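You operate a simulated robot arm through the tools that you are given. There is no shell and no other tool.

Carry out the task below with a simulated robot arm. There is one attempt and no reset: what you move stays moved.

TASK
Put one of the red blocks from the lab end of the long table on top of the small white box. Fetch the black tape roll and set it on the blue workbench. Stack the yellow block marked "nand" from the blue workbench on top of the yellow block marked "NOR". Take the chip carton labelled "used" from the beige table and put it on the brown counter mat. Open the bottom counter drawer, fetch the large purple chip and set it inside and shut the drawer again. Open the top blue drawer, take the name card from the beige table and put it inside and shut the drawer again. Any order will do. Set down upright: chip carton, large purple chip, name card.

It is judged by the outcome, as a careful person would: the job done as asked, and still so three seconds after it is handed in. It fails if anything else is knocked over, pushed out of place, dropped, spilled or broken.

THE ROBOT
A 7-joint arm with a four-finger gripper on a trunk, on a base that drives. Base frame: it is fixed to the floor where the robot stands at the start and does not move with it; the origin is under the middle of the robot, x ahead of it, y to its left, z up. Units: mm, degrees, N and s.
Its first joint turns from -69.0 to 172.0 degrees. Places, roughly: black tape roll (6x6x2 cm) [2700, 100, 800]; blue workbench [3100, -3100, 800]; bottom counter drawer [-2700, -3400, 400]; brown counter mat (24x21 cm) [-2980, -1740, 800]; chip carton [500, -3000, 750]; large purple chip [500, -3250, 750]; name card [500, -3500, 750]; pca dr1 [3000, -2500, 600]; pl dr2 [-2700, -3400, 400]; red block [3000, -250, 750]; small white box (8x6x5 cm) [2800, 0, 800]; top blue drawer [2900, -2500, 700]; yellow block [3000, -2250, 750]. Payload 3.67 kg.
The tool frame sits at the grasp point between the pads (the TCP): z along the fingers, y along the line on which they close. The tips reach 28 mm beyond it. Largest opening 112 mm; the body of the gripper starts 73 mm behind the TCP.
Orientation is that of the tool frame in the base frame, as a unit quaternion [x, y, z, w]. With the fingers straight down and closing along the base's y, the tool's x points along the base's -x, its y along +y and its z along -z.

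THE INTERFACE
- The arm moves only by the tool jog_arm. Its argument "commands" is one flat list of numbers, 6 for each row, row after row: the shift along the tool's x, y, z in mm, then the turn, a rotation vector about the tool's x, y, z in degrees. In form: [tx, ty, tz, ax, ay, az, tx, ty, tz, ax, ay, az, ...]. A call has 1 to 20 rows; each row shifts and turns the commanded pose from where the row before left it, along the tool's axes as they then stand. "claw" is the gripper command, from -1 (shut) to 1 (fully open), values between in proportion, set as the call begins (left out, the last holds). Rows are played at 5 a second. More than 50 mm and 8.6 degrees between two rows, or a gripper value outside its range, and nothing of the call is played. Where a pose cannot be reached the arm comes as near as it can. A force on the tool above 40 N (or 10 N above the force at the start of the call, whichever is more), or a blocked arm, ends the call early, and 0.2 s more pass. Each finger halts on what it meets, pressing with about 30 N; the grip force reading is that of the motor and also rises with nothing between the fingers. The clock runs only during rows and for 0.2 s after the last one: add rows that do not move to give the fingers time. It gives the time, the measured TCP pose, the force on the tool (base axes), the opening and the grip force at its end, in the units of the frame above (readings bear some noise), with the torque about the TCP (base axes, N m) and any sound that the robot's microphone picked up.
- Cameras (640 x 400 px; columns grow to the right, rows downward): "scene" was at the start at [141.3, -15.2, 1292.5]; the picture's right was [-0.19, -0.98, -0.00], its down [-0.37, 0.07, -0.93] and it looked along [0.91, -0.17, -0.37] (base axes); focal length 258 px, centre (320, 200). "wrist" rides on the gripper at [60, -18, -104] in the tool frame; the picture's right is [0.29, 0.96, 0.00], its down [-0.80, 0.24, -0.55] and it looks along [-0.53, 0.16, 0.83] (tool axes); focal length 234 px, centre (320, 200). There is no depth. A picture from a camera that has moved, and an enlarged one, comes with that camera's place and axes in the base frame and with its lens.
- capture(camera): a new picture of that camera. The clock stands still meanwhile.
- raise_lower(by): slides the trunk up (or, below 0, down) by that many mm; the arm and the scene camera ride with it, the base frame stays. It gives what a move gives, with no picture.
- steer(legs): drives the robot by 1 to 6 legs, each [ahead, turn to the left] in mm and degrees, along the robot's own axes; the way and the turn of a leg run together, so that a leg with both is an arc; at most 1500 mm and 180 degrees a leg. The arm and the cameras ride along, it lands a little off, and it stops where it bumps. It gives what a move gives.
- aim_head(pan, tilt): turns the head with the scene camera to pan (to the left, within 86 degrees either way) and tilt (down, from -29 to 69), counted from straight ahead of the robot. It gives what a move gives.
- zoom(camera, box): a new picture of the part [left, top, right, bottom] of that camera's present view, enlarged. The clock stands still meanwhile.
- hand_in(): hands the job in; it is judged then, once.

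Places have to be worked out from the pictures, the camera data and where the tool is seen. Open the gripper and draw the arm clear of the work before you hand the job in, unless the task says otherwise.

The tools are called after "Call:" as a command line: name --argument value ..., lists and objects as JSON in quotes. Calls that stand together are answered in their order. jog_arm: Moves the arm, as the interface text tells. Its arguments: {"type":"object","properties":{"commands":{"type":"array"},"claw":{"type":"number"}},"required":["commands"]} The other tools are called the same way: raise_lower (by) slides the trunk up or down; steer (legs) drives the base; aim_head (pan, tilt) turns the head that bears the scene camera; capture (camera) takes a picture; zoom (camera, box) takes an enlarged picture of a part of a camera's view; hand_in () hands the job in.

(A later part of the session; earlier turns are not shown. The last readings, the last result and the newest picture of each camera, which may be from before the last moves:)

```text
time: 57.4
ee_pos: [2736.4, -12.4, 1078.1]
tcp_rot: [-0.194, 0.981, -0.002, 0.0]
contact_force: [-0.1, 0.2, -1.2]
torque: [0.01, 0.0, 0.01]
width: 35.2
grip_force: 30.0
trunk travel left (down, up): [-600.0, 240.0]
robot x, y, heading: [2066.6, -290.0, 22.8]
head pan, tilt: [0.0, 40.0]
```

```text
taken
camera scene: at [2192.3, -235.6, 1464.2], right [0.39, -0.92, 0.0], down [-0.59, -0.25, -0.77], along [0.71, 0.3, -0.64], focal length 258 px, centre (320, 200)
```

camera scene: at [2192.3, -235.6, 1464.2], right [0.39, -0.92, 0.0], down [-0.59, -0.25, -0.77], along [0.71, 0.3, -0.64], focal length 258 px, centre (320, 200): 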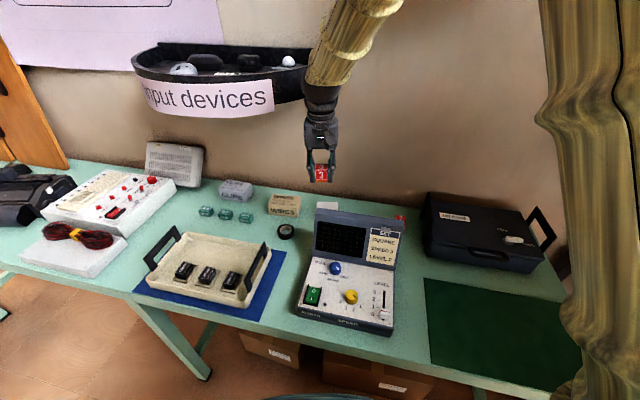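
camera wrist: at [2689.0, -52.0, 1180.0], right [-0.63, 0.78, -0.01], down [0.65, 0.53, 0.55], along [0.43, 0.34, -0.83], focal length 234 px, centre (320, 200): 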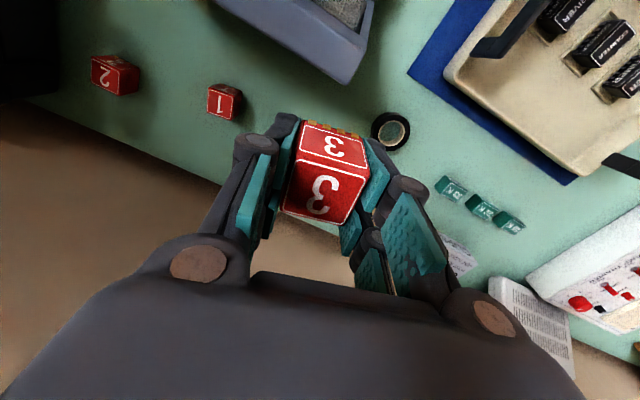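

The display's top back-left corner triangulates to about (2693,-18,981), and the wall shelf starts at y≈30 above z≈1220. I advance ~50 mm along the tool and lower to z≈1000 to see the white box beyond the held block.

Call:
jog_arm --commands '[-25, 0, 10, 0, 0, 0, -27, 0, 25, 0, 0, 0, 0, 0, 20, 0, 0, 0, 0, 0, 20, 0, 0, 0, 0, 0, 0, 0, 0, 0]'

Call:
capture --camera "wrist"

Call:
capture --camera "scene"

```text
time: 58.6
ee_pos: [2784.2, 6.2, 1002.2]
tcp_rot: [-0.195, 0.981, -0.002, -0.001]
contact_force: [-0.9, -0.2, 0.3]
torque: [0.0, -0.06, -0.01]
width: 35.1
grip_force: 30.0
trunk travel left (down, up): [-600.0, 240.0]
robot x, y, heading: [2066.6, -290.7, 22.9]
head pan, tilt: [0.0, 40.0]
```

```text
taken
camera wrist: at [2736.5, -33.5, 1106.0], right [-0.63, 0.78, -0.01], down [0.64, 0.53, 0.55], along [0.43, 0.35, -0.83], focal length 234 px, centre (320, 200)
```

wrist: 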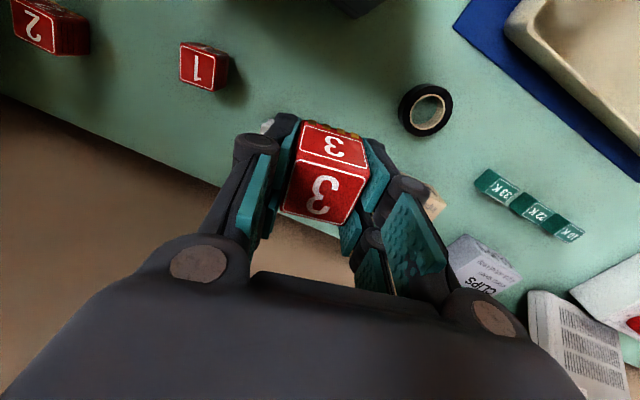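

```text
taken
camera scene: at [2191.5, -236.1, 1464.3], right [0.39, -0.92, 0.0], down [-0.59, -0.25, -0.77], along [0.71, 0.3, -0.64], focal length 258 px, centre (320, 200)
```

scene: 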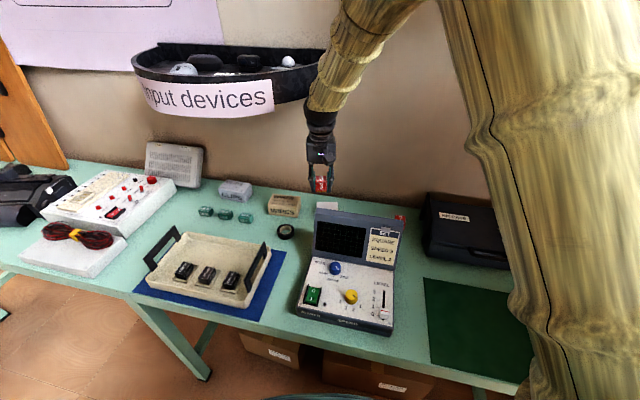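

A corner of the white box peeks out at about (2831,-33). I zoom both cameras to refine its position.

Call:
zoom --camera "scene" --box '[256, 160, 416, 260]'

Call:
zoom --camera "wrist" --box '[230, 90, 310, 140]'

```text
4.00 times, centred on (336, 210) of scene
camera zoom: at [2191.5, -236.1, 1464.3], right [0.39, -0.92, 0.0], down [-0.59, -0.25, -0.77], along [0.71, 0.3, -0.64], focal length 1032 px, centre (256, 160)
```

zoom: 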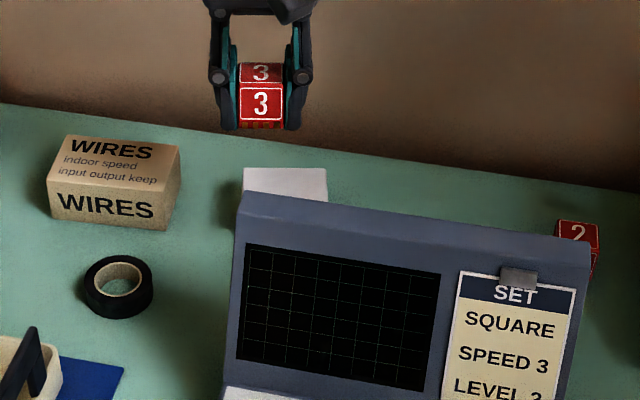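

```text
8.00 times, centred on (270, 115) of wrist
camera zoom: at [2736.5, -33.5, 1106.0], right [-0.63, 0.78, -0.01], down [0.64, 0.53, 0.55], along [0.43, 0.35, -0.83], focal length 1873 px, centre (720, 880)
```

zoom: 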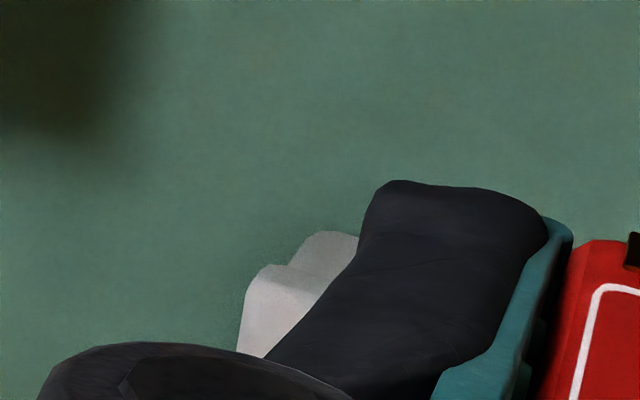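

The white box is turned ≈22°, centre ≈(2847,13), aligned with my gripper. I move over it and descend to z≈900.

Call:
jog_arm --commands '[-30, -9, 0, 0, 0, 0, -30, -8.4, 0, 0, 0, 0, 0, 0, 30, 0, 0, 0, 0, 0, 40, 0, 0, 0, 0, 0, 30, 0, 0, 0, 0, 0, 0, 0, 0, 0]'

Call:
capture --camera "wrist"

Call:
zoom --camera "scene" --box '[256, 160, 416, 260]'

```text
time: 60.0
ee_pos: [2848.0, 11.6, 902.3]
tcp_rot: [-0.194, 0.981, -0.003, 0.0]
contact_force: [0.0, 0.3, -0.6]
torque: [0.02, 0.01, -0.03]
width: 35.2
grip_force: 30.1
trunk travel left (down, up): [-600.0, 240.0]
robot x, y, heading: [2068.2, -287.5, 22.7]
head pan, tilt: [0.0, 40.0]
```

```text
taken
camera wrist: at [2799.0, -27.6, 1004.7], right [-0.63, 0.78, 0.0], down [0.64, 0.53, 0.55], along [0.43, 0.35, -0.83], focal length 234 px, centre (320, 200)
```

wrist: 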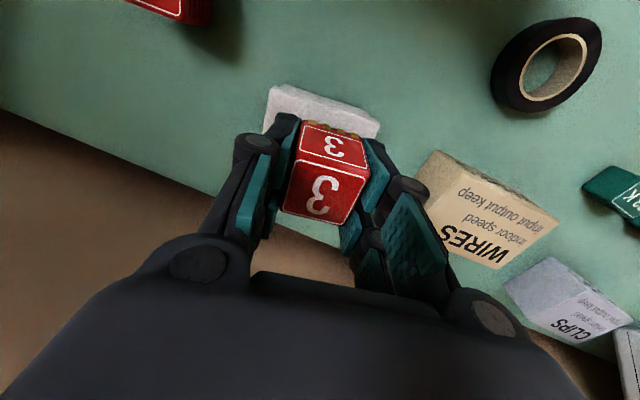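

```text
4.00 times, centred on (336, 210) of scene
camera zoom: at [2191.7, -236.4, 1464.3], right [0.39, -0.92, 0.0], down [-0.59, -0.25, -0.77], along [0.71, 0.3, -0.64], focal length 1032 px, centre (256, 160)
```

zoom: 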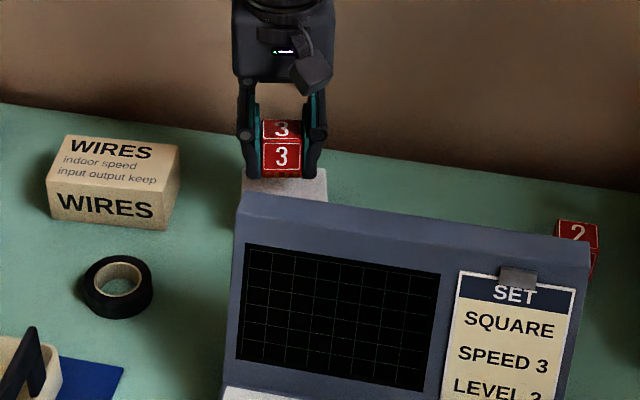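

Block is centred over the box in both directions. I lower in small steps until contact.

Call:
jog_arm --commands '[0, 0, 10, 0, 0, 0, 0, 0, 8, 0, 0, 0, 0, 0, 0, 0, 0, 0]'

Call:
jog_arm --commands '[0, 0, 2, 0, 0, 0, 0, 0, 0, 0, 0, 0]'

Call:
zoom --camera "scene" --box '[296, 160, 376, 210]'

```text
time: 60.8
ee_pos: [2847.3, 12.2, 883.0]
tcp_rot: [-0.193, 0.981, -0.003, 0.001]
contact_force: [-0.5, 0.7, 0.6]
torque: [0.0, 0.01, 0.01]
width: 35.2
grip_force: 29.6
trunk travel left (down, up): [-600.0, 240.0]
robot x, y, heading: [2067.1, -291.1, 22.7]
head pan, tilt: [0.0, 40.0]
```

```text
time: 61.4
ee_pos: [2848.4, 12.5, 880.8]
tcp_rot: [-0.195, 0.981, -0.004, -0.001]
contact_force: [0.1, 0.0, -0.4]
torque: [-0.03, -0.02, -0.02]
width: 35.3
grip_force: 30.4
trunk travel left (down, up): [-600.0, 240.0]
robot x, y, heading: [2067.7, -290.8, 22.5]
head pan, tilt: [0.0, 40.0]
```

```text
8.00 times, centred on (336, 185) of scene
camera zoom: at [2192.4, -235.7, 1464.2], right [0.39, -0.92, 0.0], down [-0.59, -0.25, -0.77], along [0.71, 0.3, -0.64], focal length 2063 px, centre (192, 320)
```

zoom: 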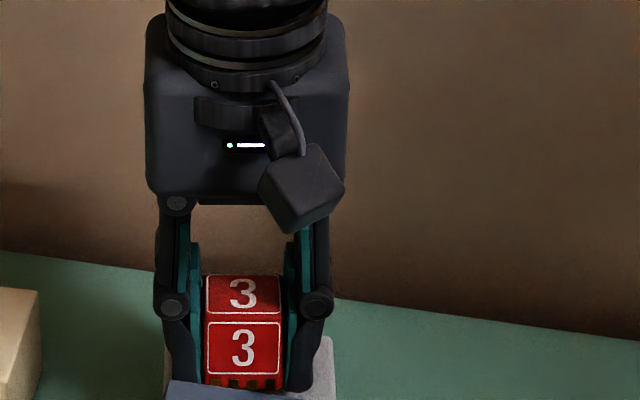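

Not in contact yet. I keep lowering by small steps.

Call:
jog_arm --commands '[0, 0, 1.5, 0, 0, 0, 0, 0, 0, 0, 0, 0]'

Call:
jog_arm --commands '[0, 0, 1.5, 0, 0, 0, 0, 0, 0, 0, 0, 0]'

Call:
jog_arm --commands '[0, 0, 1.5, 0, 0, 0, 0, 0, 0, 0, 0, 0]'

```text
time: 62.0
ee_pos: [2848.1, 12.6, 879.5]
tcp_rot: [-0.194, 0.981, -0.002, 0.0]
contact_force: [0.3, 0.0, -0.8]
torque: [0.01, 0.03, -0.01]
width: 35.2
grip_force: 30.1
trunk travel left (down, up): [-600.0, 240.0]
robot x, y, heading: [2066.7, -293.5, 22.5]
head pan, tilt: [0.0, 40.0]
```

```text
time: 62.6
ee_pos: [2847.8, 12.8, 877.8]
tcp_rot: [-0.194, 0.981, -0.003, -0.001]
contact_force: [-0.6, 1.5, -0.2]
torque: [0.0, -0.01, 0.0]
width: 35.3
grip_force: 30.0
trunk travel left (down, up): [-600.0, 240.0]
robot x, y, heading: [2068.7, -290.1, 22.5]
head pan, tilt: [0.0, 40.0]
```

```text
time: 63.2
ee_pos: [2847.7, 13.6, 875.8]
tcp_rot: [-0.195, 0.981, -0.003, 0.001]
contact_force: [-0.1, 0.5, 0.4]
torque: [0.03, -0.03, 0.02]
width: 35.1
grip_force: 30.2
trunk travel left (down, up): [-600.0, 240.0]
robot x, y, heading: [2069.7, -291.3, 22.5]
head pan, tilt: [0.0, 40.0]
```

Call:
jog_arm --commands '[0, 0, 1.5, 0, 0, 0, 0, 0, 0, 0, 0, 0]'

Call:
jog_arm --commands '[0, 0, 1.5, 0, 0, 0, 0, 0, 0, 0, 0, 0]'

Call:
capture --camera "wrist"

```text
time: 63.8
ee_pos: [2847.6, 12.7, 876.7]
tcp_rot: [-0.194, 0.981, -0.003, 0.0]
contact_force: [-0.1, -1.5, -1.2]
torque: [-0.02, 0.0, 0.02]
width: 35.3
grip_force: 30.5
trunk travel left (down, up): [-600.0, 240.0]
robot x, y, heading: [2068.7, -287.4, 22.5]
head pan, tilt: [0.0, 40.0]
```

```text
time: 64.4
ee_pos: [2846.8, 13.4, 874.6]
tcp_rot: [-0.194, 0.981, -0.003, 0.0]
contact_force: [-0.3, 0.1, -0.4]
torque: [0.03, 0.0, 0.0]
width: 35.3
grip_force: 30.0
trunk travel left (down, up): [-600.0, 240.0]
robot x, y, heading: [2061.4, -291.4, 22.8]
head pan, tilt: [0.0, 40.0]
```

```text
taken
camera wrist: at [2799.1, -26.9, 977.6], right [-0.63, 0.78, 0.0], down [0.65, 0.53, 0.55], along [0.43, 0.35, -0.83], focal length 234 px, centre (320, 200)
```

wrist: 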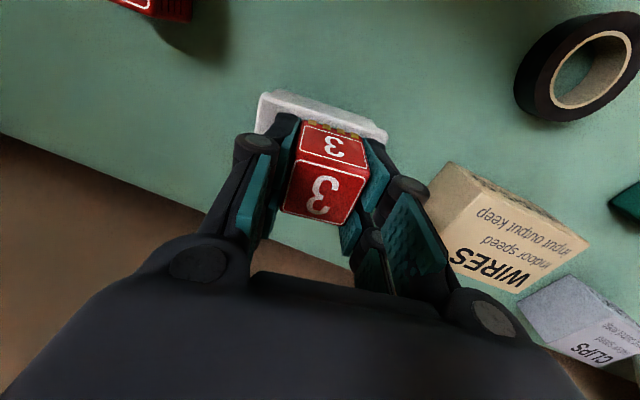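

Still no contact; I continue stepping down.

Call:
jog_arm --commands '[0, 0, 1.5, 0, 0, 0, 0, 0, 0, 0, 0, 0]'

Call:
jog_arm --commands '[0, 0, 1.5, 0, 0, 0, 0, 0, 0, 0, 0, 0]'

Call:
jog_arm --commands '[0, 0, 1.5, 0, 0, 0, 0, 0, 0, 0, 0, 0]'

Call:
zoom --camera "scene" --box '[296, 165, 376, 215]'

```text
time: 65.0
ee_pos: [2847.2, 12.9, 872.3]
tcp_rot: [-0.195, 0.981, -0.003, -0.001]
contact_force: [-0.5, 0.7, 0.4]
torque: [0.01, -0.05, 0.02]
width: 35.2
grip_force: 29.8
trunk travel left (down, up): [-600.0, 240.0]
robot x, y, heading: [2063.8, -289.5, 22.8]
head pan, tilt: [0.0, 40.0]
```

```text
time: 65.6
ee_pos: [2846.9, 12.8, 872.7]
tcp_rot: [-0.194, 0.981, -0.003, 0.001]
contact_force: [0.8, 0.5, 10.4]
torque: [0.05, -0.14, 0.03]
width: 35.1
grip_force: 30.1
trunk travel left (down, up): [-600.0, 240.0]
robot x, y, heading: [2068.0, -292.5, 22.6]
head pan, tilt: [0.0, 40.0]
```

```text
time: 66.2
ee_pos: [2848.0, 12.0, 872.9]
tcp_rot: [-0.195, 0.981, -0.002, 0.0]
contact_force: [3.5, 1.1, 22.7]
torque: [0.11, -0.36, 0.01]
width: 35.3
grip_force: 30.5
trunk travel left (down, up): [-600.0, 240.0]
robot x, y, heading: [2066.2, -288.5, 22.5]
head pan, tilt: [0.0, 40.0]
```

```text
8.00 times, centred on (336, 190) of scene
camera zoom: at [2190.6, -236.4, 1464.6], right [0.39, -0.92, 0.0], down [-0.59, -0.25, -0.77], along [0.71, 0.3, -0.64], focal length 2063 px, centre (192, 280)
```

zoom: 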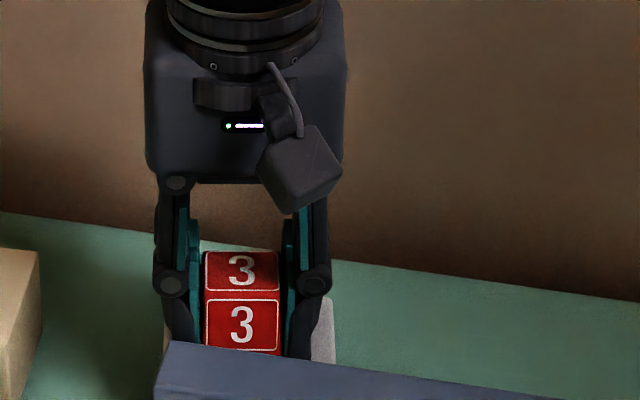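

Contact felt (≈20 N upward). I relax by 1.5 mm, then open the fingers partly.

Call:
jog_arm --commands '[0, 0, -2, 0, 0, 0, 0, 0, 0, 0, 0, 0]'

Call:
jog_arm --commands '[0, 0, 0, 0, 0, 0, 0, 0, 0, 0, 0, 0]' --claw 0.0

Call:
capture --camera "wrist"

```text
time: 66.8
ee_pos: [2846.2, 12.3, 872.9]
tcp_rot: [-0.195, 0.981, -0.002, 0.001]
contact_force: [3.2, 1.6, 15.3]
torque: [0.11, -0.24, 0.0]
width: 35.3
grip_force: 30.2
trunk travel left (down, up): [-600.0, 240.0]
robot x, y, heading: [2064.2, -291.5, 22.4]
head pan, tilt: [0.0, 40.0]
```

```text
time: 67.4
ee_pos: [2847.0, 11.9, 871.4]
tcp_rot: [-0.194, 0.981, -0.003, -0.001]
contact_force: [0.2, -0.6, -0.1]
torque: [0.0, -0.02, 0.0]
width: 56.1
grip_force: 0.0
trunk travel left (down, up): [-600.0, 240.0]
robot x, y, heading: [2068.9, -286.8, 22.8]
head pan, tilt: [0.0, 40.0]
```

```text
taken
camera wrist: at [2798.8, -26.9, 974.3], right [-0.63, 0.78, 0.0], down [0.65, 0.53, 0.55], along [0.43, 0.34, -0.83], focal length 234 px, centre (320, 200)
```

wrist: 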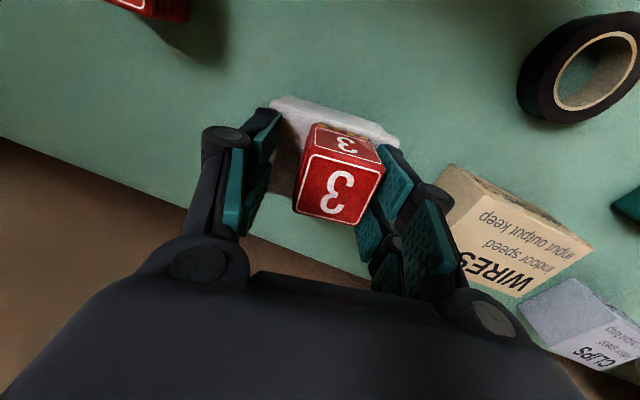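

Released. I check whether the block is clear of the right finger before lifting.

Call:
zoom --camera "wrist" --box '[240, 80, 480, 230]'

Call:
zoom --camera "scene" --box '[296, 165, 376, 215]'

```text
2.67 times, centred on (360, 155) of wrist
camera zoom: at [2798.8, -26.9, 974.3], right [-0.63, 0.78, 0.0], down [0.65, 0.53, 0.55], along [0.43, 0.34, -0.83], focal length 624 px, centre (213, 320)
```

zoom: 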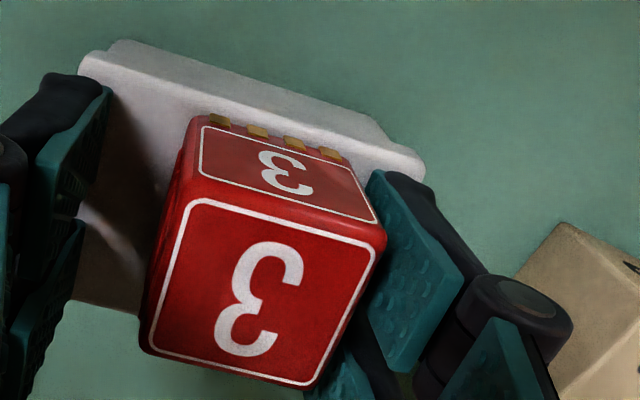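

```text
8.00 times, centred on (336, 190) of scene
camera zoom: at [2192.4, -235.8, 1464.1], right [0.39, -0.92, 0.0], down [-0.59, -0.25, -0.77], along [0.71, 0.3, -0.64], focal length 2063 px, centre (192, 280)
```

zoom: 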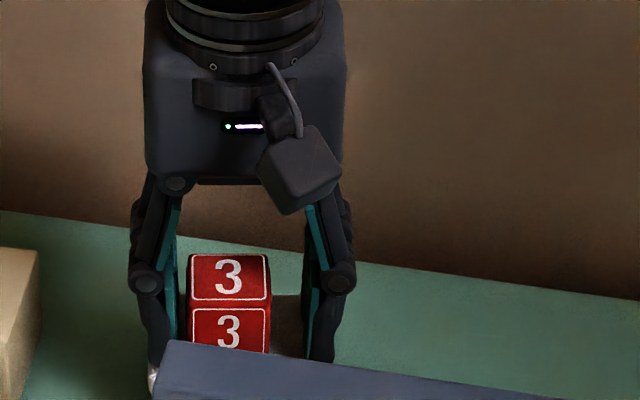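

The block rests on the box but close to one finger. I shift the tool 6 mm away from it while rising, then lift clear.

Call:
jog_arm --commands '[0, 3, -1.5, 0, 0, 0, 0, 4, -2, 0, 0, 0, 0, 0, 0, 0, 0, 0]'

Call:
zoom --camera "wrist" --box '[240, 80, 480, 230]'

```text
time: 68.2
ee_pos: [2845.1, 19.0, 874.0]
tcp_rot: [-0.193, 0.981, -0.003, 0.0]
contact_force: [-0.7, 0.2, -0.3]
torque: [-0.01, 0.0, 0.0]
width: 56.0
grip_force: 0.1
trunk travel left (down, up): [-600.0, 240.0]
robot x, y, heading: [2064.5, -289.8, 22.4]
head pan, tilt: [0.0, 40.0]
```

```text
2.67 times, centred on (360, 155) of wrist
camera zoom: at [2796.8, -20.3, 978.4], right [-0.63, 0.78, 0.0], down [0.65, 0.53, 0.55], along [0.43, 0.35, -0.83], focal length 624 px, centre (213, 320)
```

zoom: 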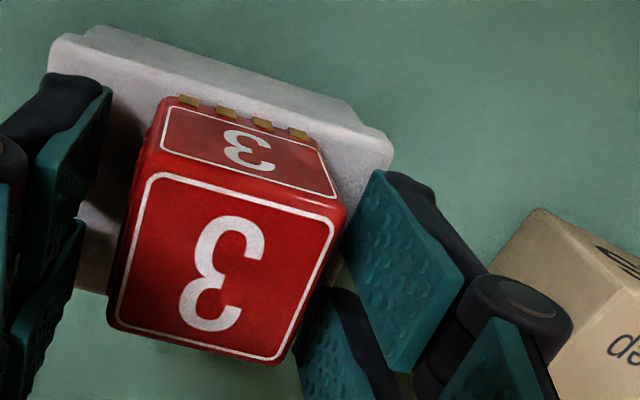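

The block is clear of the fingers and stands well on the box. I lift to z≈985, pull back along the tool to be clear of the shelf, then turn the base 12° more to reach the tape roll.

Call:
jog_arm --commands '[0, 0, -10, 0, 0, 0, 0, 0, -30, 0, 0, 0, 0, 0, -35, 0, 0, 0, 0, 0, -36, 0, 0, 0, 40, 0, 0, 0, 0, 0, 40, 0, 0, 0, 0, 0, 40, 0, 0, 0, 0, 0, 0, 0, 0, 0, 0, 0]'

Call:
capture --camera "wrist"

Call:
capture --camera "scene"

```text
time: 70.0
ee_pos: [2734.5, -25.7, 985.2]
tcp_rot: [-0.194, 0.981, -0.003, -0.001]
contact_force: [-0.2, 0.4, -0.3]
torque: [-0.03, 0.06, -0.03]
width: 56.0
grip_force: 0.1
trunk travel left (down, up): [-600.0, 240.0]
robot x, y, heading: [2067.6, -287.8, 22.6]
head pan, tilt: [0.0, 40.0]
```

```text
taken
camera wrist: at [2686.7, -65.4, 1088.7], right [-0.63, 0.78, 0.0], down [0.65, 0.53, 0.55], along [0.43, 0.34, -0.83], focal length 234 px, centre (320, 200)
```

wrist: 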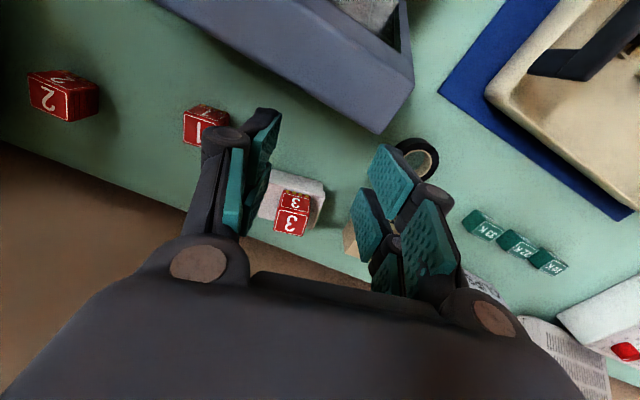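

```text
taken
camera scene: at [2193.7, -235.5, 1464.0], right [0.39, -0.92, 0.0], down [-0.59, -0.25, -0.77], along [0.71, 0.3, -0.64], focal length 258 px, centre (320, 200)
```

scene: 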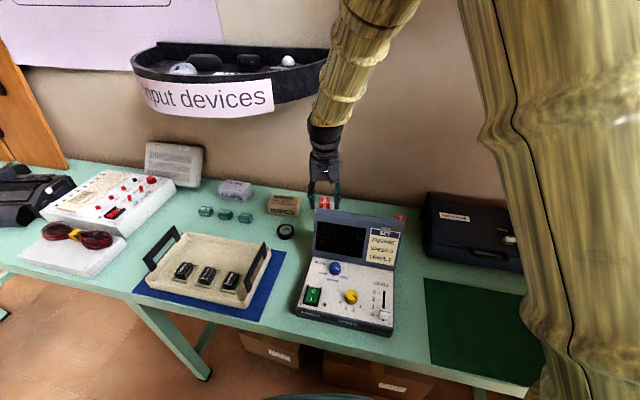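

The block sits on the box. Now I turn the base 12° left with the tool at z≈985, clear of everything.

Call:
steer --legs '[[0, 12]]'

Call:
capture --camera "wrist"

Call:
capture --camera "scene"

```text
time: 71.1
ee_pos: [2665.3, 107.2, 986.1]
tcp_rot: [-0.296, 0.955, -0.003, 0.0]
contact_force: [0.9, -1.3, -0.3]
torque: [-0.05, -0.05, 0.01]
width: 56.1
grip_force: 0.0
trunk travel left (down, up): [-600.0, 240.0]
robot x, y, heading: [2067.8, -291.9, 35.0]
head pan, tilt: [0.0, 40.0]
```

```text
taken
camera wrist: at [2625.2, 58.7, 1089.6], right [-0.78, 0.63, -0.01], down [0.52, 0.65, 0.55], along [0.35, 0.43, -0.83], focal length 234 px, centre (320, 200)
```

wrist: 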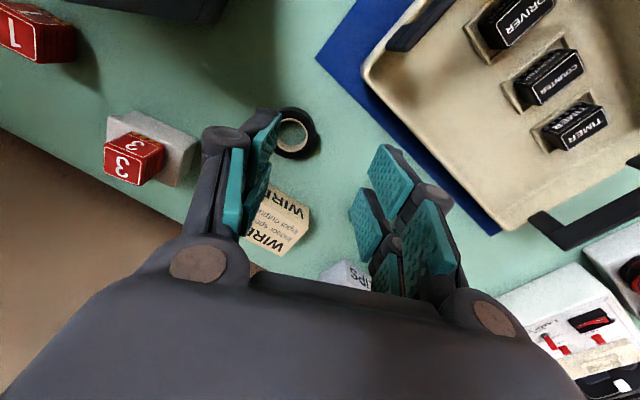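

```text
taken
camera scene: at [2178.5, -210.2, 1464.2], right [0.57, -0.82, 0.0], down [-0.53, -0.37, -0.77], along [0.63, 0.44, -0.64], focal length 258 px, centre (320, 200)
```

scene: 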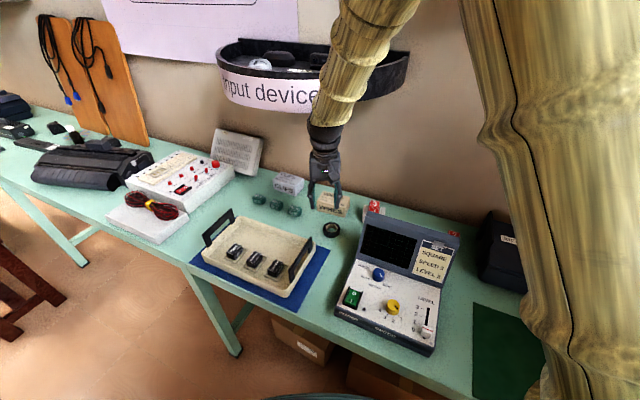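

Tape roll centre is at about (2708,107). I move over it, open to ~90 mm and descend in stages.

Call:
jog_arm --commands '[-35.5, -24.3, 0, 0, 0, 0, 0, 0, 40, 0, 0, 0, 0, 0, 40, 0, 0, 0, 0, 0, 30, 0, 0, 0, 0, 0, 0, 0, 0, 0]' --claw 0.6

Call:
capture --camera "wrist"

Call:
zoom --camera "scene" --box '[270, 180, 390, 255]'

```text
time: 72.3
ee_pos: [2705.7, 105.4, 878.3]
tcp_rot: [-0.296, 0.955, -0.003, 0.001]
contact_force: [0.0, -0.6, 0.4]
torque: [0.02, -0.06, -0.01]
width: 89.4
grip_force: 0.1
trunk travel left (down, up): [-600.0, 240.0]
robot x, y, heading: [2069.2, -291.0, 34.8]
head pan, tilt: [0.0, 40.0]
```

```text
taken
camera wrist: at [2667.4, 57.4, 980.7], right [-0.78, 0.63, -0.01], down [0.52, 0.65, 0.55], along [0.35, 0.43, -0.83], focal length 234 px, centre (320, 200)
```

wrist: 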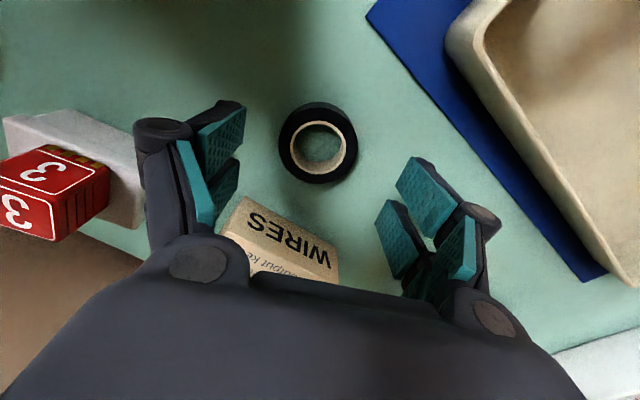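

```text
5.33 times, centred on (330, 218) of scene
camera zoom: at [2176.4, -211.8, 1464.5], right [0.57, -0.82, 0.0], down [-0.53, -0.37, -0.77], along [0.63, 0.44, -0.64], focal length 1375 px, centre (267, 107)
```

zoom: 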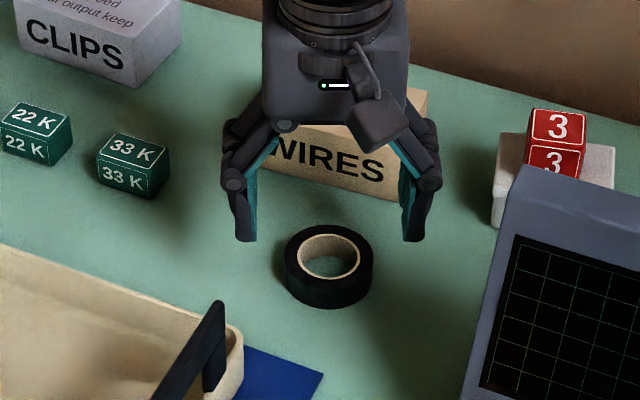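

The tape ring is centred below. I descend to z≈826 and close.

Call:
jog_arm --commands '[0, 0, 25, 0, 0, 0, 0, 0, 20, 0, 0, 0, 0, 0, 6, 0, 0, 0, 0, 0, 0, 0, 0, 0]'

Call:
jog_arm --commands '[0, 0, 0, 0, 0, 0, 0, 0, 0, 0, 0, 0, 0, 0, 0, 0, 0, 0]' --claw -0.3

Call:
capture --camera "wrist"

```text
time: 73.3
ee_pos: [2708.6, 106.5, 825.3]
tcp_rot: [-0.296, 0.955, -0.002, -0.001]
contact_force: [-0.2, -0.1, 0.6]
torque: [0.0, -0.04, -0.02]
width: 89.6
grip_force: 0.1
trunk travel left (down, up): [-600.0, 240.0]
robot x, y, heading: [2068.3, -288.2, 34.9]
head pan, tilt: [0.0, 40.0]
```

```text
time: 74.1
ee_pos: [2707.4, 108.1, 827.8]
tcp_rot: [-0.296, 0.955, -0.002, 0.0]
contact_force: [-0.6, 2.8, 13.8]
torque: [0.38, 0.25, 0.01]
width: 53.1
grip_force: 30.1
trunk travel left (down, up): [-600.0, 240.0]
robot x, y, heading: [2066.2, -290.3, 34.9]
head pan, tilt: [0.0, 40.0]
```

```text
taken
camera wrist: at [2668.2, 57.8, 929.9], right [-0.78, 0.63, -0.01], down [0.52, 0.65, 0.55], along [0.35, 0.43, -0.83], focal length 234 px, centre (320, 200)
```

wrist: 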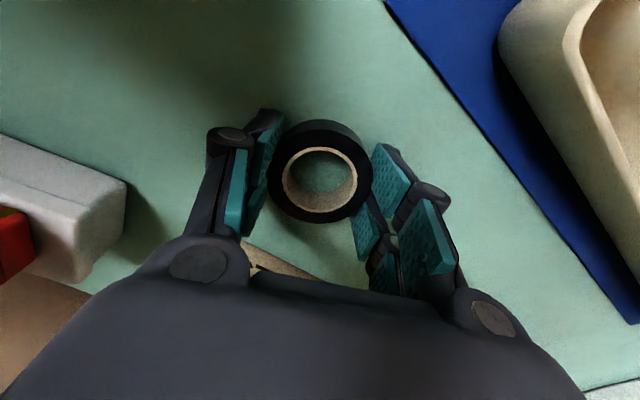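

The closing tips press the table a bit (14 N), like in the slipped grasp. I reopen slightly, rise 3 mm and grip again, then lift gently.

Call:
jog_arm --commands '[0, 0, 0, 0, 0, 0, 0, 0, -3.5, 0, 0, 0, 0, 0, 0, 0, 0, 0]' --claw 0.3

Call:
jog_arm --commands '[0, 0, 0, 0, 0, 0, 0, 0, 0, 0, 0, 0, 0, 0, 0, 0, 0, 0]' --claw -0.4

Call:
capture --camera "wrist"

```text
time: 74.9
ee_pos: [2706.8, 105.8, 828.0]
tcp_rot: [-0.296, 0.955, -0.003, 0.0]
contact_force: [-0.1, -0.5, 0.1]
torque: [0.04, 0.0, -0.01]
width: 73.1
grip_force: 0.0
trunk travel left (down, up): [-600.0, 240.0]
robot x, y, heading: [2064.1, -291.8, 34.8]
head pan, tilt: [0.0, 40.0]
```

```text
time: 75.7
ee_pos: [2707.7, 107.6, 829.0]
tcp_rot: [-0.297, 0.955, -0.003, 0.0]
contact_force: [0.9, -0.1, 0.8]
torque: [0.01, -0.04, 0.01]
width: 53.1
grip_force: 30.0
trunk travel left (down, up): [-600.0, 240.0]
robot x, y, heading: [2066.9, -289.4, 34.9]
head pan, tilt: [0.0, 40.0]
```

```text
taken
camera wrist: at [2668.8, 57.7, 932.3], right [-0.78, 0.63, 0.0], down [0.52, 0.65, 0.55], along [0.35, 0.43, -0.83], focal length 234 px, centre (320, 200)
```

wrist: 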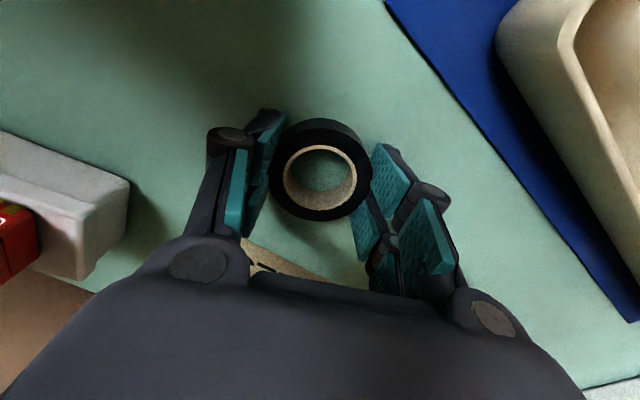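

Gripped at 53 mm with no table force. I lift gently.

Call:
jog_arm --commands '[0, 0, -3, 0, 0, 0, 0, 0, -5, 0, 0, 0, 0, 0, -8, 0, 0, 0, 0, 0, -10, 0, 0, 0, 0, 0, -10, 0, 0, 0, 0, 0, -10, 0, 0, 0]'

Call:
capture --camera "wrist"

```text
time: 77.1
ee_pos: [2705.7, 106.5, 874.8]
tcp_rot: [-0.296, 0.955, -0.003, 0.0]
contact_force: [0.2, -0.1, -1.2]
torque: [-0.01, 0.0, 0.0]
width: 53.2
grip_force: 30.0
trunk travel left (down, up): [-600.0, 240.0]
robot x, y, heading: [2066.5, -289.7, 34.9]
head pan, tilt: [0.0, 40.0]
```

```text
taken
camera wrist: at [2667.9, 57.4, 978.6], right [-0.78, 0.63, -0.01], down [0.52, 0.65, 0.55], along [0.35, 0.43, -0.83], focal length 234 px, centre (320, 200)
```

wrist: 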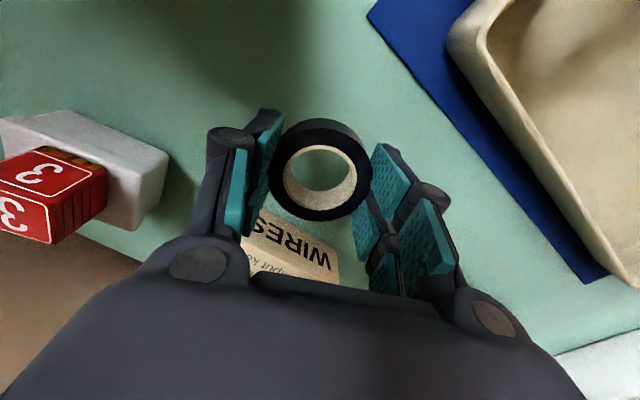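

Tape held securely. I raise to z≈1060, retract it toward the robot, back away from the table and look toward the blue workbench.

Call:
jog_arm --commands '[0, 0, -20, 0, 0, 0, 0, 0, -25, 0, 0, 0, 0, 0, -25, 0, 0, 0, 20, 0, -25, 0, 0, 0, 25, 0, -25, 0, 0, 0, 25, 0, -25, 0, 0, 0, 25, 0, -25, 0, 0, 0, 25, 0, -20, 0, 0, 0, 0, 0, 0, 0, 0, 0]'

Call:
steer --legs '[[-350, 0], [0, -60]]'

Call:
aim_head --pan 0 --tilt 22

Call:
capture --camera "scene"

Call:
capture --camera "wrist"

```text
time: 79.1
ee_pos: [2608.8, 39.9, 1063.9]
tcp_rot: [-0.297, 0.955, -0.003, -0.001]
contact_force: [0.1, -0.5, -1.1]
torque: [-0.03, 0.03, 0.01]
width: 52.9
grip_force: 30.2
trunk travel left (down, up): [-600.0, 240.0]
robot x, y, heading: [2065.3, -286.7, 34.9]
head pan, tilt: [0.0, 40.0]
```

```text
time: 84.0
ee_pos: [2338.8, -787.8, 1064.6]
tcp_rot: [0.216, 0.976, -0.002, 0.0]
contact_force: [0.4, 0.4, 0.4]
torque: [0.02, -0.02, -0.01]
width: 53.0
grip_force: 30.2
trunk travel left (down, up): [-600.0, 240.0]
robot x, y, heading: [1782.1, -488.3, -24.6]
head pan, tilt: [0.0, 40.0]
```

```text
time: 84.8
ee_pos: [2339.8, -787.6, 1064.5]
tcp_rot: [0.217, 0.976, -0.003, -0.001]
contact_force: [-1.1, -0.2, -0.7]
torque: [0.03, 0.0, 0.03]
width: 53.1
grip_force: 29.9
trunk travel left (down, up): [-600.0, 240.0]
robot x, y, heading: [1778.9, -490.4, -24.6]
head pan, tilt: [0.0, 22.0]
```

```text
taken
camera scene: at [1911.0, -546.9, 1492.3], right [-0.42, -0.91, 0.0], down [-0.34, 0.16, -0.93], along [0.84, -0.39, -0.38], focal length 258 px, centre (320, 200)
```

scene: 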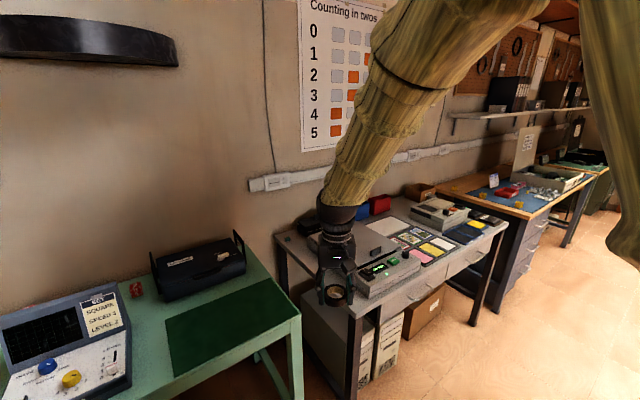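

```text
taken
camera wrist: at [2278.5, -778.4, 1168.2], right [0.14, 0.99, 0.0], down [0.83, -0.12, 0.55], along [0.55, -0.08, -0.83], focal length 234 px, centre (320, 200)
```

wrist: 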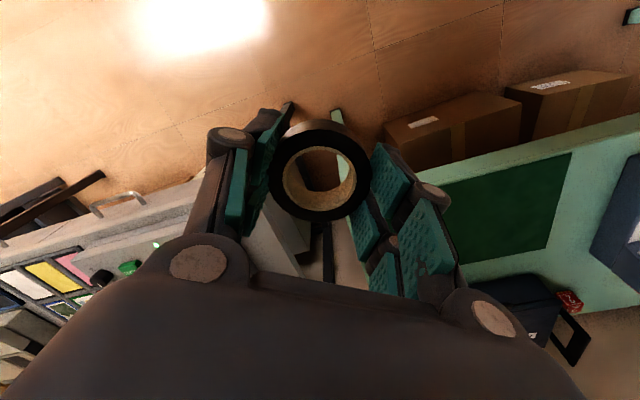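

The tape is held and the blue bench lies further right beyond the grey table. I turn to drive along −y at x≈1780.

Call:
steer --legs '[[0, -65.4], [1400, 0], [0, 60]]'

Call:
aim_head --pan 0 --tilt 25

Call:
capture --camera "scene"

Call:
aim_head --pan 35 --tilt 25

Call:
capture --camera "scene"

```text
time: 97.3
ee_pos: [2315.3, -2226.4, 1064.5]
tcp_rot: [0.259, 0.966, -0.002, -0.002]
contact_force: [-0.3, 0.5, -0.6]
torque: [-0.04, 0.02, 0.02]
width: 53.2
grip_force: 30.1
trunk travel left (down, up): [-600.0, 240.0]
robot x, y, heading: [1781.4, -1883.2, -29.4]
head pan, tilt: [0.0, 22.0]
```

```text
time: 97.9
ee_pos: [2314.8, -2227.3, 1063.7]
tcp_rot: [0.258, 0.966, -0.002, -0.002]
contact_force: [-0.1, 0.1, -0.6]
torque: [0.01, 0.0, 0.01]
width: 52.8
grip_force: 29.8
trunk travel left (down, up): [-600.0, 240.0]
robot x, y, heading: [1784.2, -1880.8, -30.0]
head pan, tilt: [0.0, 25.0]
```

```text
taken
camera scene: at [1907.4, -1951.0, 1487.5], right [-0.49, -0.87, 0.0], down [-0.37, 0.21, -0.91], along [0.79, -0.45, -0.42], focal length 258 px, centre (320, 200)
```

scene: 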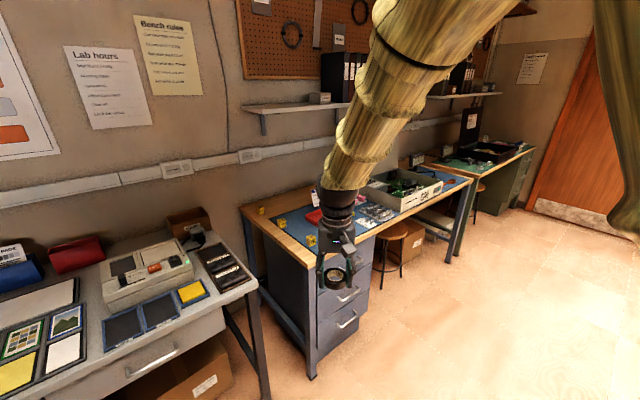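

```text
time: 98.9
ee_pos: [2315.6, -2226.2, 1064.7]
tcp_rot: [0.258, 0.966, -0.003, -0.002]
contact_force: [0.2, -0.2, -1.0]
torque: [0.0, -0.02, 0.05]
width: 52.9
grip_force: 29.6
trunk travel left (down, up): [-600.0, 240.0]
robot x, y, heading: [1787.1, -1883.1, -29.6]
head pan, tilt: [35.0, 25.0]
```

```text
taken
camera scene: at [1919.0, -1896.8, 1487.5], right [0.09, -1.0, 0.0], down [-0.42, -0.04, -0.91], along [0.9, 0.09, -0.42], focal length 258 px, centre (320, 200)
```

scene: 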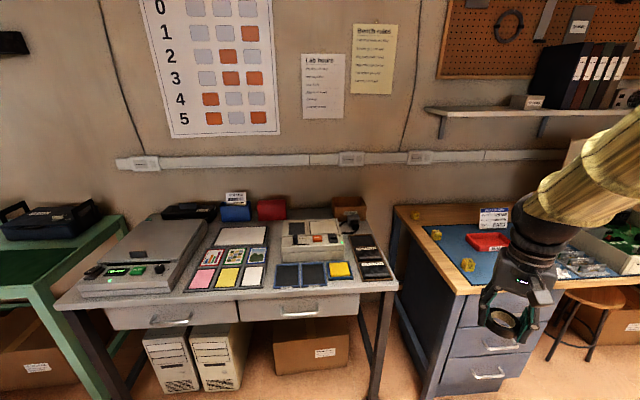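

The blue bench's front-left corner is near (2660,-2365). I drive round to face it at about y≈-2600.

Call:
steer --legs '[[0, -60.3], [720, 0], [0, 90]]'

Call:
aim_head --pan 0 --tilt 28

Call:
capture --camera "scene"

Call:
aim_head --pan 30 --tilt 30

Call:
capture --camera "scene"

```text
time: 109.4
ee_pos: [2420.9, -2630.3, 1064.6]
tcp_rot: [-0.007, 1.0, -0.003, -0.001]
contact_force: [0.3, 0.4, -0.3]
torque: [0.03, 0.01, 0.01]
width: 52.8
grip_force: 30.1
trunk travel left (down, up): [-600.0, 240.0]
robot x, y, heading: [1787.9, -2605.7, 0.9]
head pan, tilt: [35.0, 25.0]
```

```text
time: 110.4
ee_pos: [2421.8, -2631.7, 1064.4]
tcp_rot: [-0.007, 1.0, -0.002, -0.002]
contact_force: [0.0, 0.2, -0.5]
torque: [0.02, -0.01, 0.01]
width: 53.0
grip_force: 29.9
trunk travel left (down, up): [-600.0, 240.0]
robot x, y, heading: [1788.3, -2604.5, 1.3]
head pan, tilt: [0.0, 28.0]
```

```text
taken
camera scene: at [1930.1, -2600.1, 1482.7], right [0.02, -1.0, 0.0], down [-0.47, -0.01, -0.88], along [0.88, 0.02, -0.47], focal length 258 px, centre (320, 200)
```

scene: 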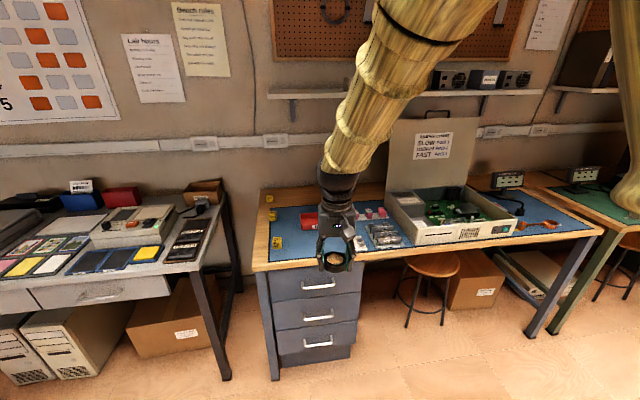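

```text
time: 111.3
ee_pos: [2420.6, -2629.6, 1065.0]
tcp_rot: [-0.006, 1.0, -0.003, -0.001]
contact_force: [0.6, 0.2, -1.8]
torque: [0.03, 0.01, 0.01]
width: 53.0
grip_force: 30.0
trunk travel left (down, up): [-600.0, 240.0]
robot x, y, heading: [1791.6, -2605.6, 1.1]
head pan, tilt: [30.0, 30.0]
```

```text
taken
camera scene: at [1916.5, -2555.3, 1479.6], right [0.52, -0.86, 0.0], down [-0.43, -0.26, -0.87], along [0.74, 0.45, -0.5], focal length 258 px, centre (320, 200)
```

scene: 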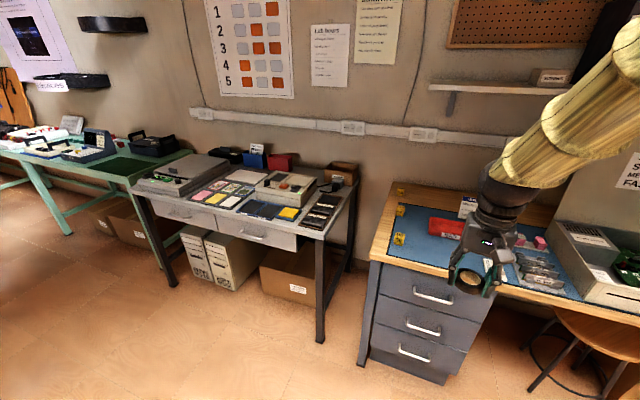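

The bench is turned about 10° (front edge from (2650,-2333) to (2916,-3862)), three yellow blocks stand on its left part. I turn 9° and drive 400 mm closer.

Call:
steer --legs '[[0, 9], [400, 0]]'

Call:
aim_head --pan 0 --tilt 35

Call:
capture --camera "scene"

Call:
zoom --camera "scene" --box '[160, 90, 400, 240]'

Call:
capture --camera "wrist"

```text
time: 114.5
ee_pos: [2813.1, -2458.5, 1063.2]
tcp_rot: [-0.086, 0.996, -0.004, -0.001]
contact_force: [0.9, -0.2, -0.4]
torque: [-0.01, 0.0, -0.01]
width: 53.1
grip_force: 29.8
trunk travel left (down, up): [-600.0, 240.0]
robot x, y, heading: [2185.0, -2535.0, 10.0]
head pan, tilt: [30.0, 30.0]
```

```text
time: 115.5
ee_pos: [2812.8, -2457.9, 1064.5]
tcp_rot: [-0.086, 0.996, -0.004, -0.001]
contact_force: [0.0, 0.3, 0.2]
torque: [-0.02, -0.02, -0.01]
width: 53.0
grip_force: 30.0
trunk travel left (down, up): [-600.0, 240.0]
robot x, y, heading: [2186.8, -2536.0, 10.3]
head pan, tilt: [0.0, 35.0]
```

```text
taken
camera scene: at [2321.3, -2507.3, 1471.8], right [0.18, -0.98, 0.0], down [-0.56, -0.1, -0.82], along [0.81, 0.15, -0.57], focal length 258 px, centre (320, 200)
```

scene: 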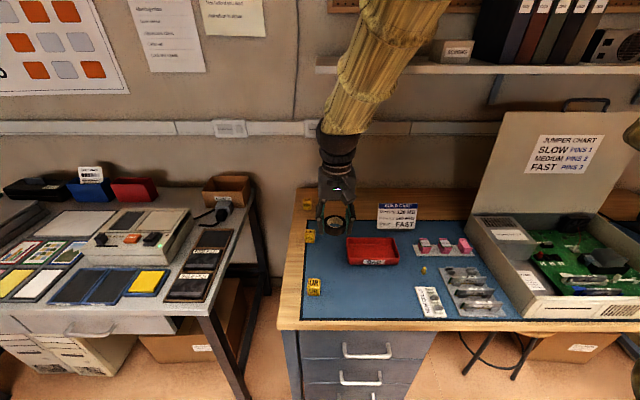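

```text
2.67 times, centred on (280, 165) of scene
camera zoom: at [2321.3, -2507.3, 1471.8], right [0.18, -0.98, 0.0], down [-0.56, -0.1, -0.82], along [0.81, 0.15, -0.57], focal length 688 px, centre (427, 293)
```

zoom: 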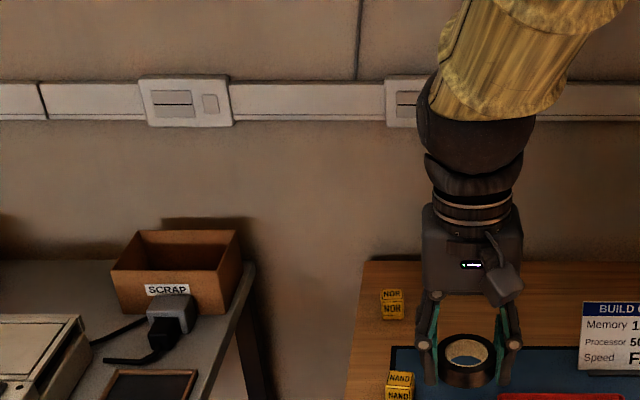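

```text
taken
camera wrist: at [2758.0, -2486.9, 1168.2], right [-0.45, 0.89, 0.0], down [0.74, 0.38, 0.55], along [0.49, 0.24, -0.83], focal length 234 px, centre (320, 200)
```

wrist: 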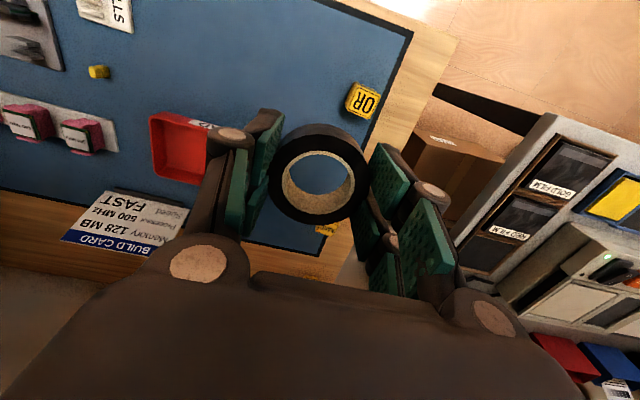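

Blocks read NOR (back-left on the wood), NAND (middle) and OR (front). I set the tape on the free blue mat at about (2805,-2558), first moving above it.

Call:
jog_arm --commands '[8, -32, 0, 0, 0, 0, 8, -32, 10, 0, 0, 0, 8, -32, 20, 0, 0, 0, 0, 0, 30, 0, 0, 0, 0, 0, 35, 0, 0, 0, 0, 0, 35, 0, 0, 0, 0, 0, 35, 0, 0, 0, 0, 0, 30, 0, 0, 0, 0, 0, 0, 0, 0, 0]'

Call:
capture --camera "scene"

Call:
capture --camera "wrist"

```text
time: 117.5
ee_pos: [2806.5, -2560.6, 869.7]
tcp_rot: [-0.086, 0.996, -0.002, 0.0]
contact_force: [-0.7, 0.0, 0.1]
torque: [-0.02, 0.01, -0.01]
width: 52.8
grip_force: 30.0
trunk travel left (down, up): [-600.0, 240.0]
robot x, y, heading: [2186.9, -2535.8, 10.2]
head pan, tilt: [0.0, 35.0]
```

```text
taken
camera scene: at [2320.6, -2507.6, 1471.9], right [0.18, -0.98, 0.0], down [-0.56, -0.1, -0.82], along [0.81, 0.14, -0.57], focal length 258 px, centre (320, 200)
```

scene: 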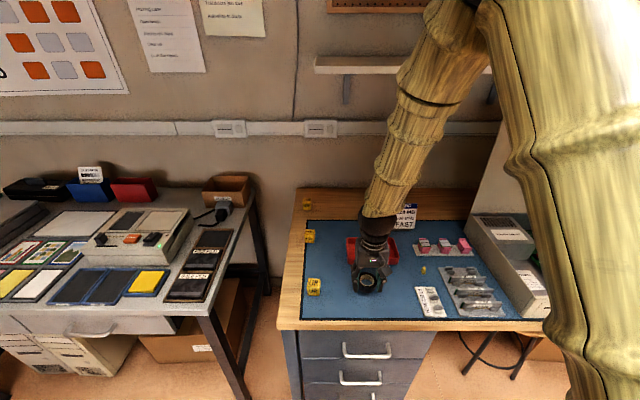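

```text
taken
camera wrist: at [2750.5, -2587.2, 973.4], right [-0.45, 0.89, -0.01], down [0.74, 0.38, 0.55], along [0.5, 0.24, -0.83], focal length 234 px, centre (320, 200)
```

wrist: 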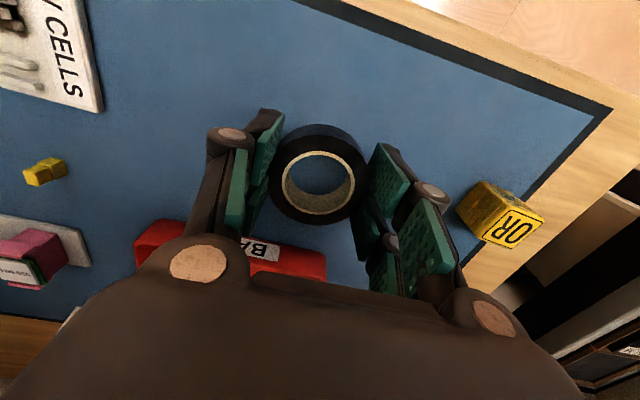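

Clear around. I lower in steps to contact.

Call:
jog_arm --commands '[0, 0, 15, 0, 0, 0, 0, 0, 12, 0, 0, 0, 0, 0, 0, 0, 0, 0]'

Call:
jog_arm --commands '[0, 0, 2, 0, 0, 0, 0, 0, 0, 0, 0, 0]'

Call:
jog_arm --commands '[0, 0, 2, 0, 0, 0, 0, 0, 0, 0, 0, 0]'

Call:
jog_arm --commands '[0, 0, 2, 0, 0, 0, 0, 0, 0, 0, 0, 0]'

Call:
jog_arm --commands '[0, 0, 1.5, 0, 0, 0, 0, 0, 0, 0, 0, 0]'

```text
time: 118.2
ee_pos: [2805.7, -2559.5, 842.2]
tcp_rot: [-0.086, 0.996, -0.003, 0.0]
contact_force: [0.0, 0.1, -0.1]
torque: [0.03, 0.03, 0.01]
width: 52.7
grip_force: 30.1
trunk travel left (down, up): [-600.0, 240.0]
robot x, y, heading: [2183.3, -2532.6, 10.3]
head pan, tilt: [0.0, 35.0]
```

```text
time: 118.8
ee_pos: [2806.2, -2559.6, 840.5]
tcp_rot: [-0.086, 0.996, -0.002, -0.001]
contact_force: [0.4, -0.2, -0.3]
torque: [0.01, -0.02, -0.03]
width: 53.0
grip_force: 30.1
trunk travel left (down, up): [-600.0, 240.0]
robot x, y, heading: [2185.6, -2534.3, 10.2]
head pan, tilt: [0.0, 35.0]
```

```text
time: 119.5
ee_pos: [2805.7, -2558.3, 838.5]
tcp_rot: [-0.086, 0.996, -0.003, 0.0]
contact_force: [-0.1, 0.0, 0.1]
torque: [0.01, -0.01, -0.03]
width: 52.9
grip_force: 29.8
trunk travel left (down, up): [-600.0, 240.0]
robot x, y, heading: [2185.9, -2532.9, 10.2]
head pan, tilt: [0.0, 35.0]
```

```text
time: 120.0
ee_pos: [2806.0, -2559.3, 837.0]
tcp_rot: [-0.086, 0.996, -0.003, -0.001]
contact_force: [-0.1, -0.4, -0.4]
torque: [-0.01, -0.03, 0.03]
width: 53.1
grip_force: 29.9
trunk travel left (down, up): [-600.0, 240.0]
robot x, y, heading: [2184.2, -2532.8, 9.8]
head pan, tilt: [0.0, 35.0]
```

```text
time: 120.7
ee_pos: [2805.6, -2558.9, 835.2]
tcp_rot: [-0.086, 0.996, -0.002, -0.001]
contact_force: [-0.5, 0.0, 0.6]
torque: [0.02, 0.01, -0.01]
width: 52.7
grip_force: 30.4
trunk travel left (down, up): [-600.0, 240.0]
robot x, y, heading: [2182.0, -2534.8, 10.0]
head pan, tilt: [0.0, 35.0]
```

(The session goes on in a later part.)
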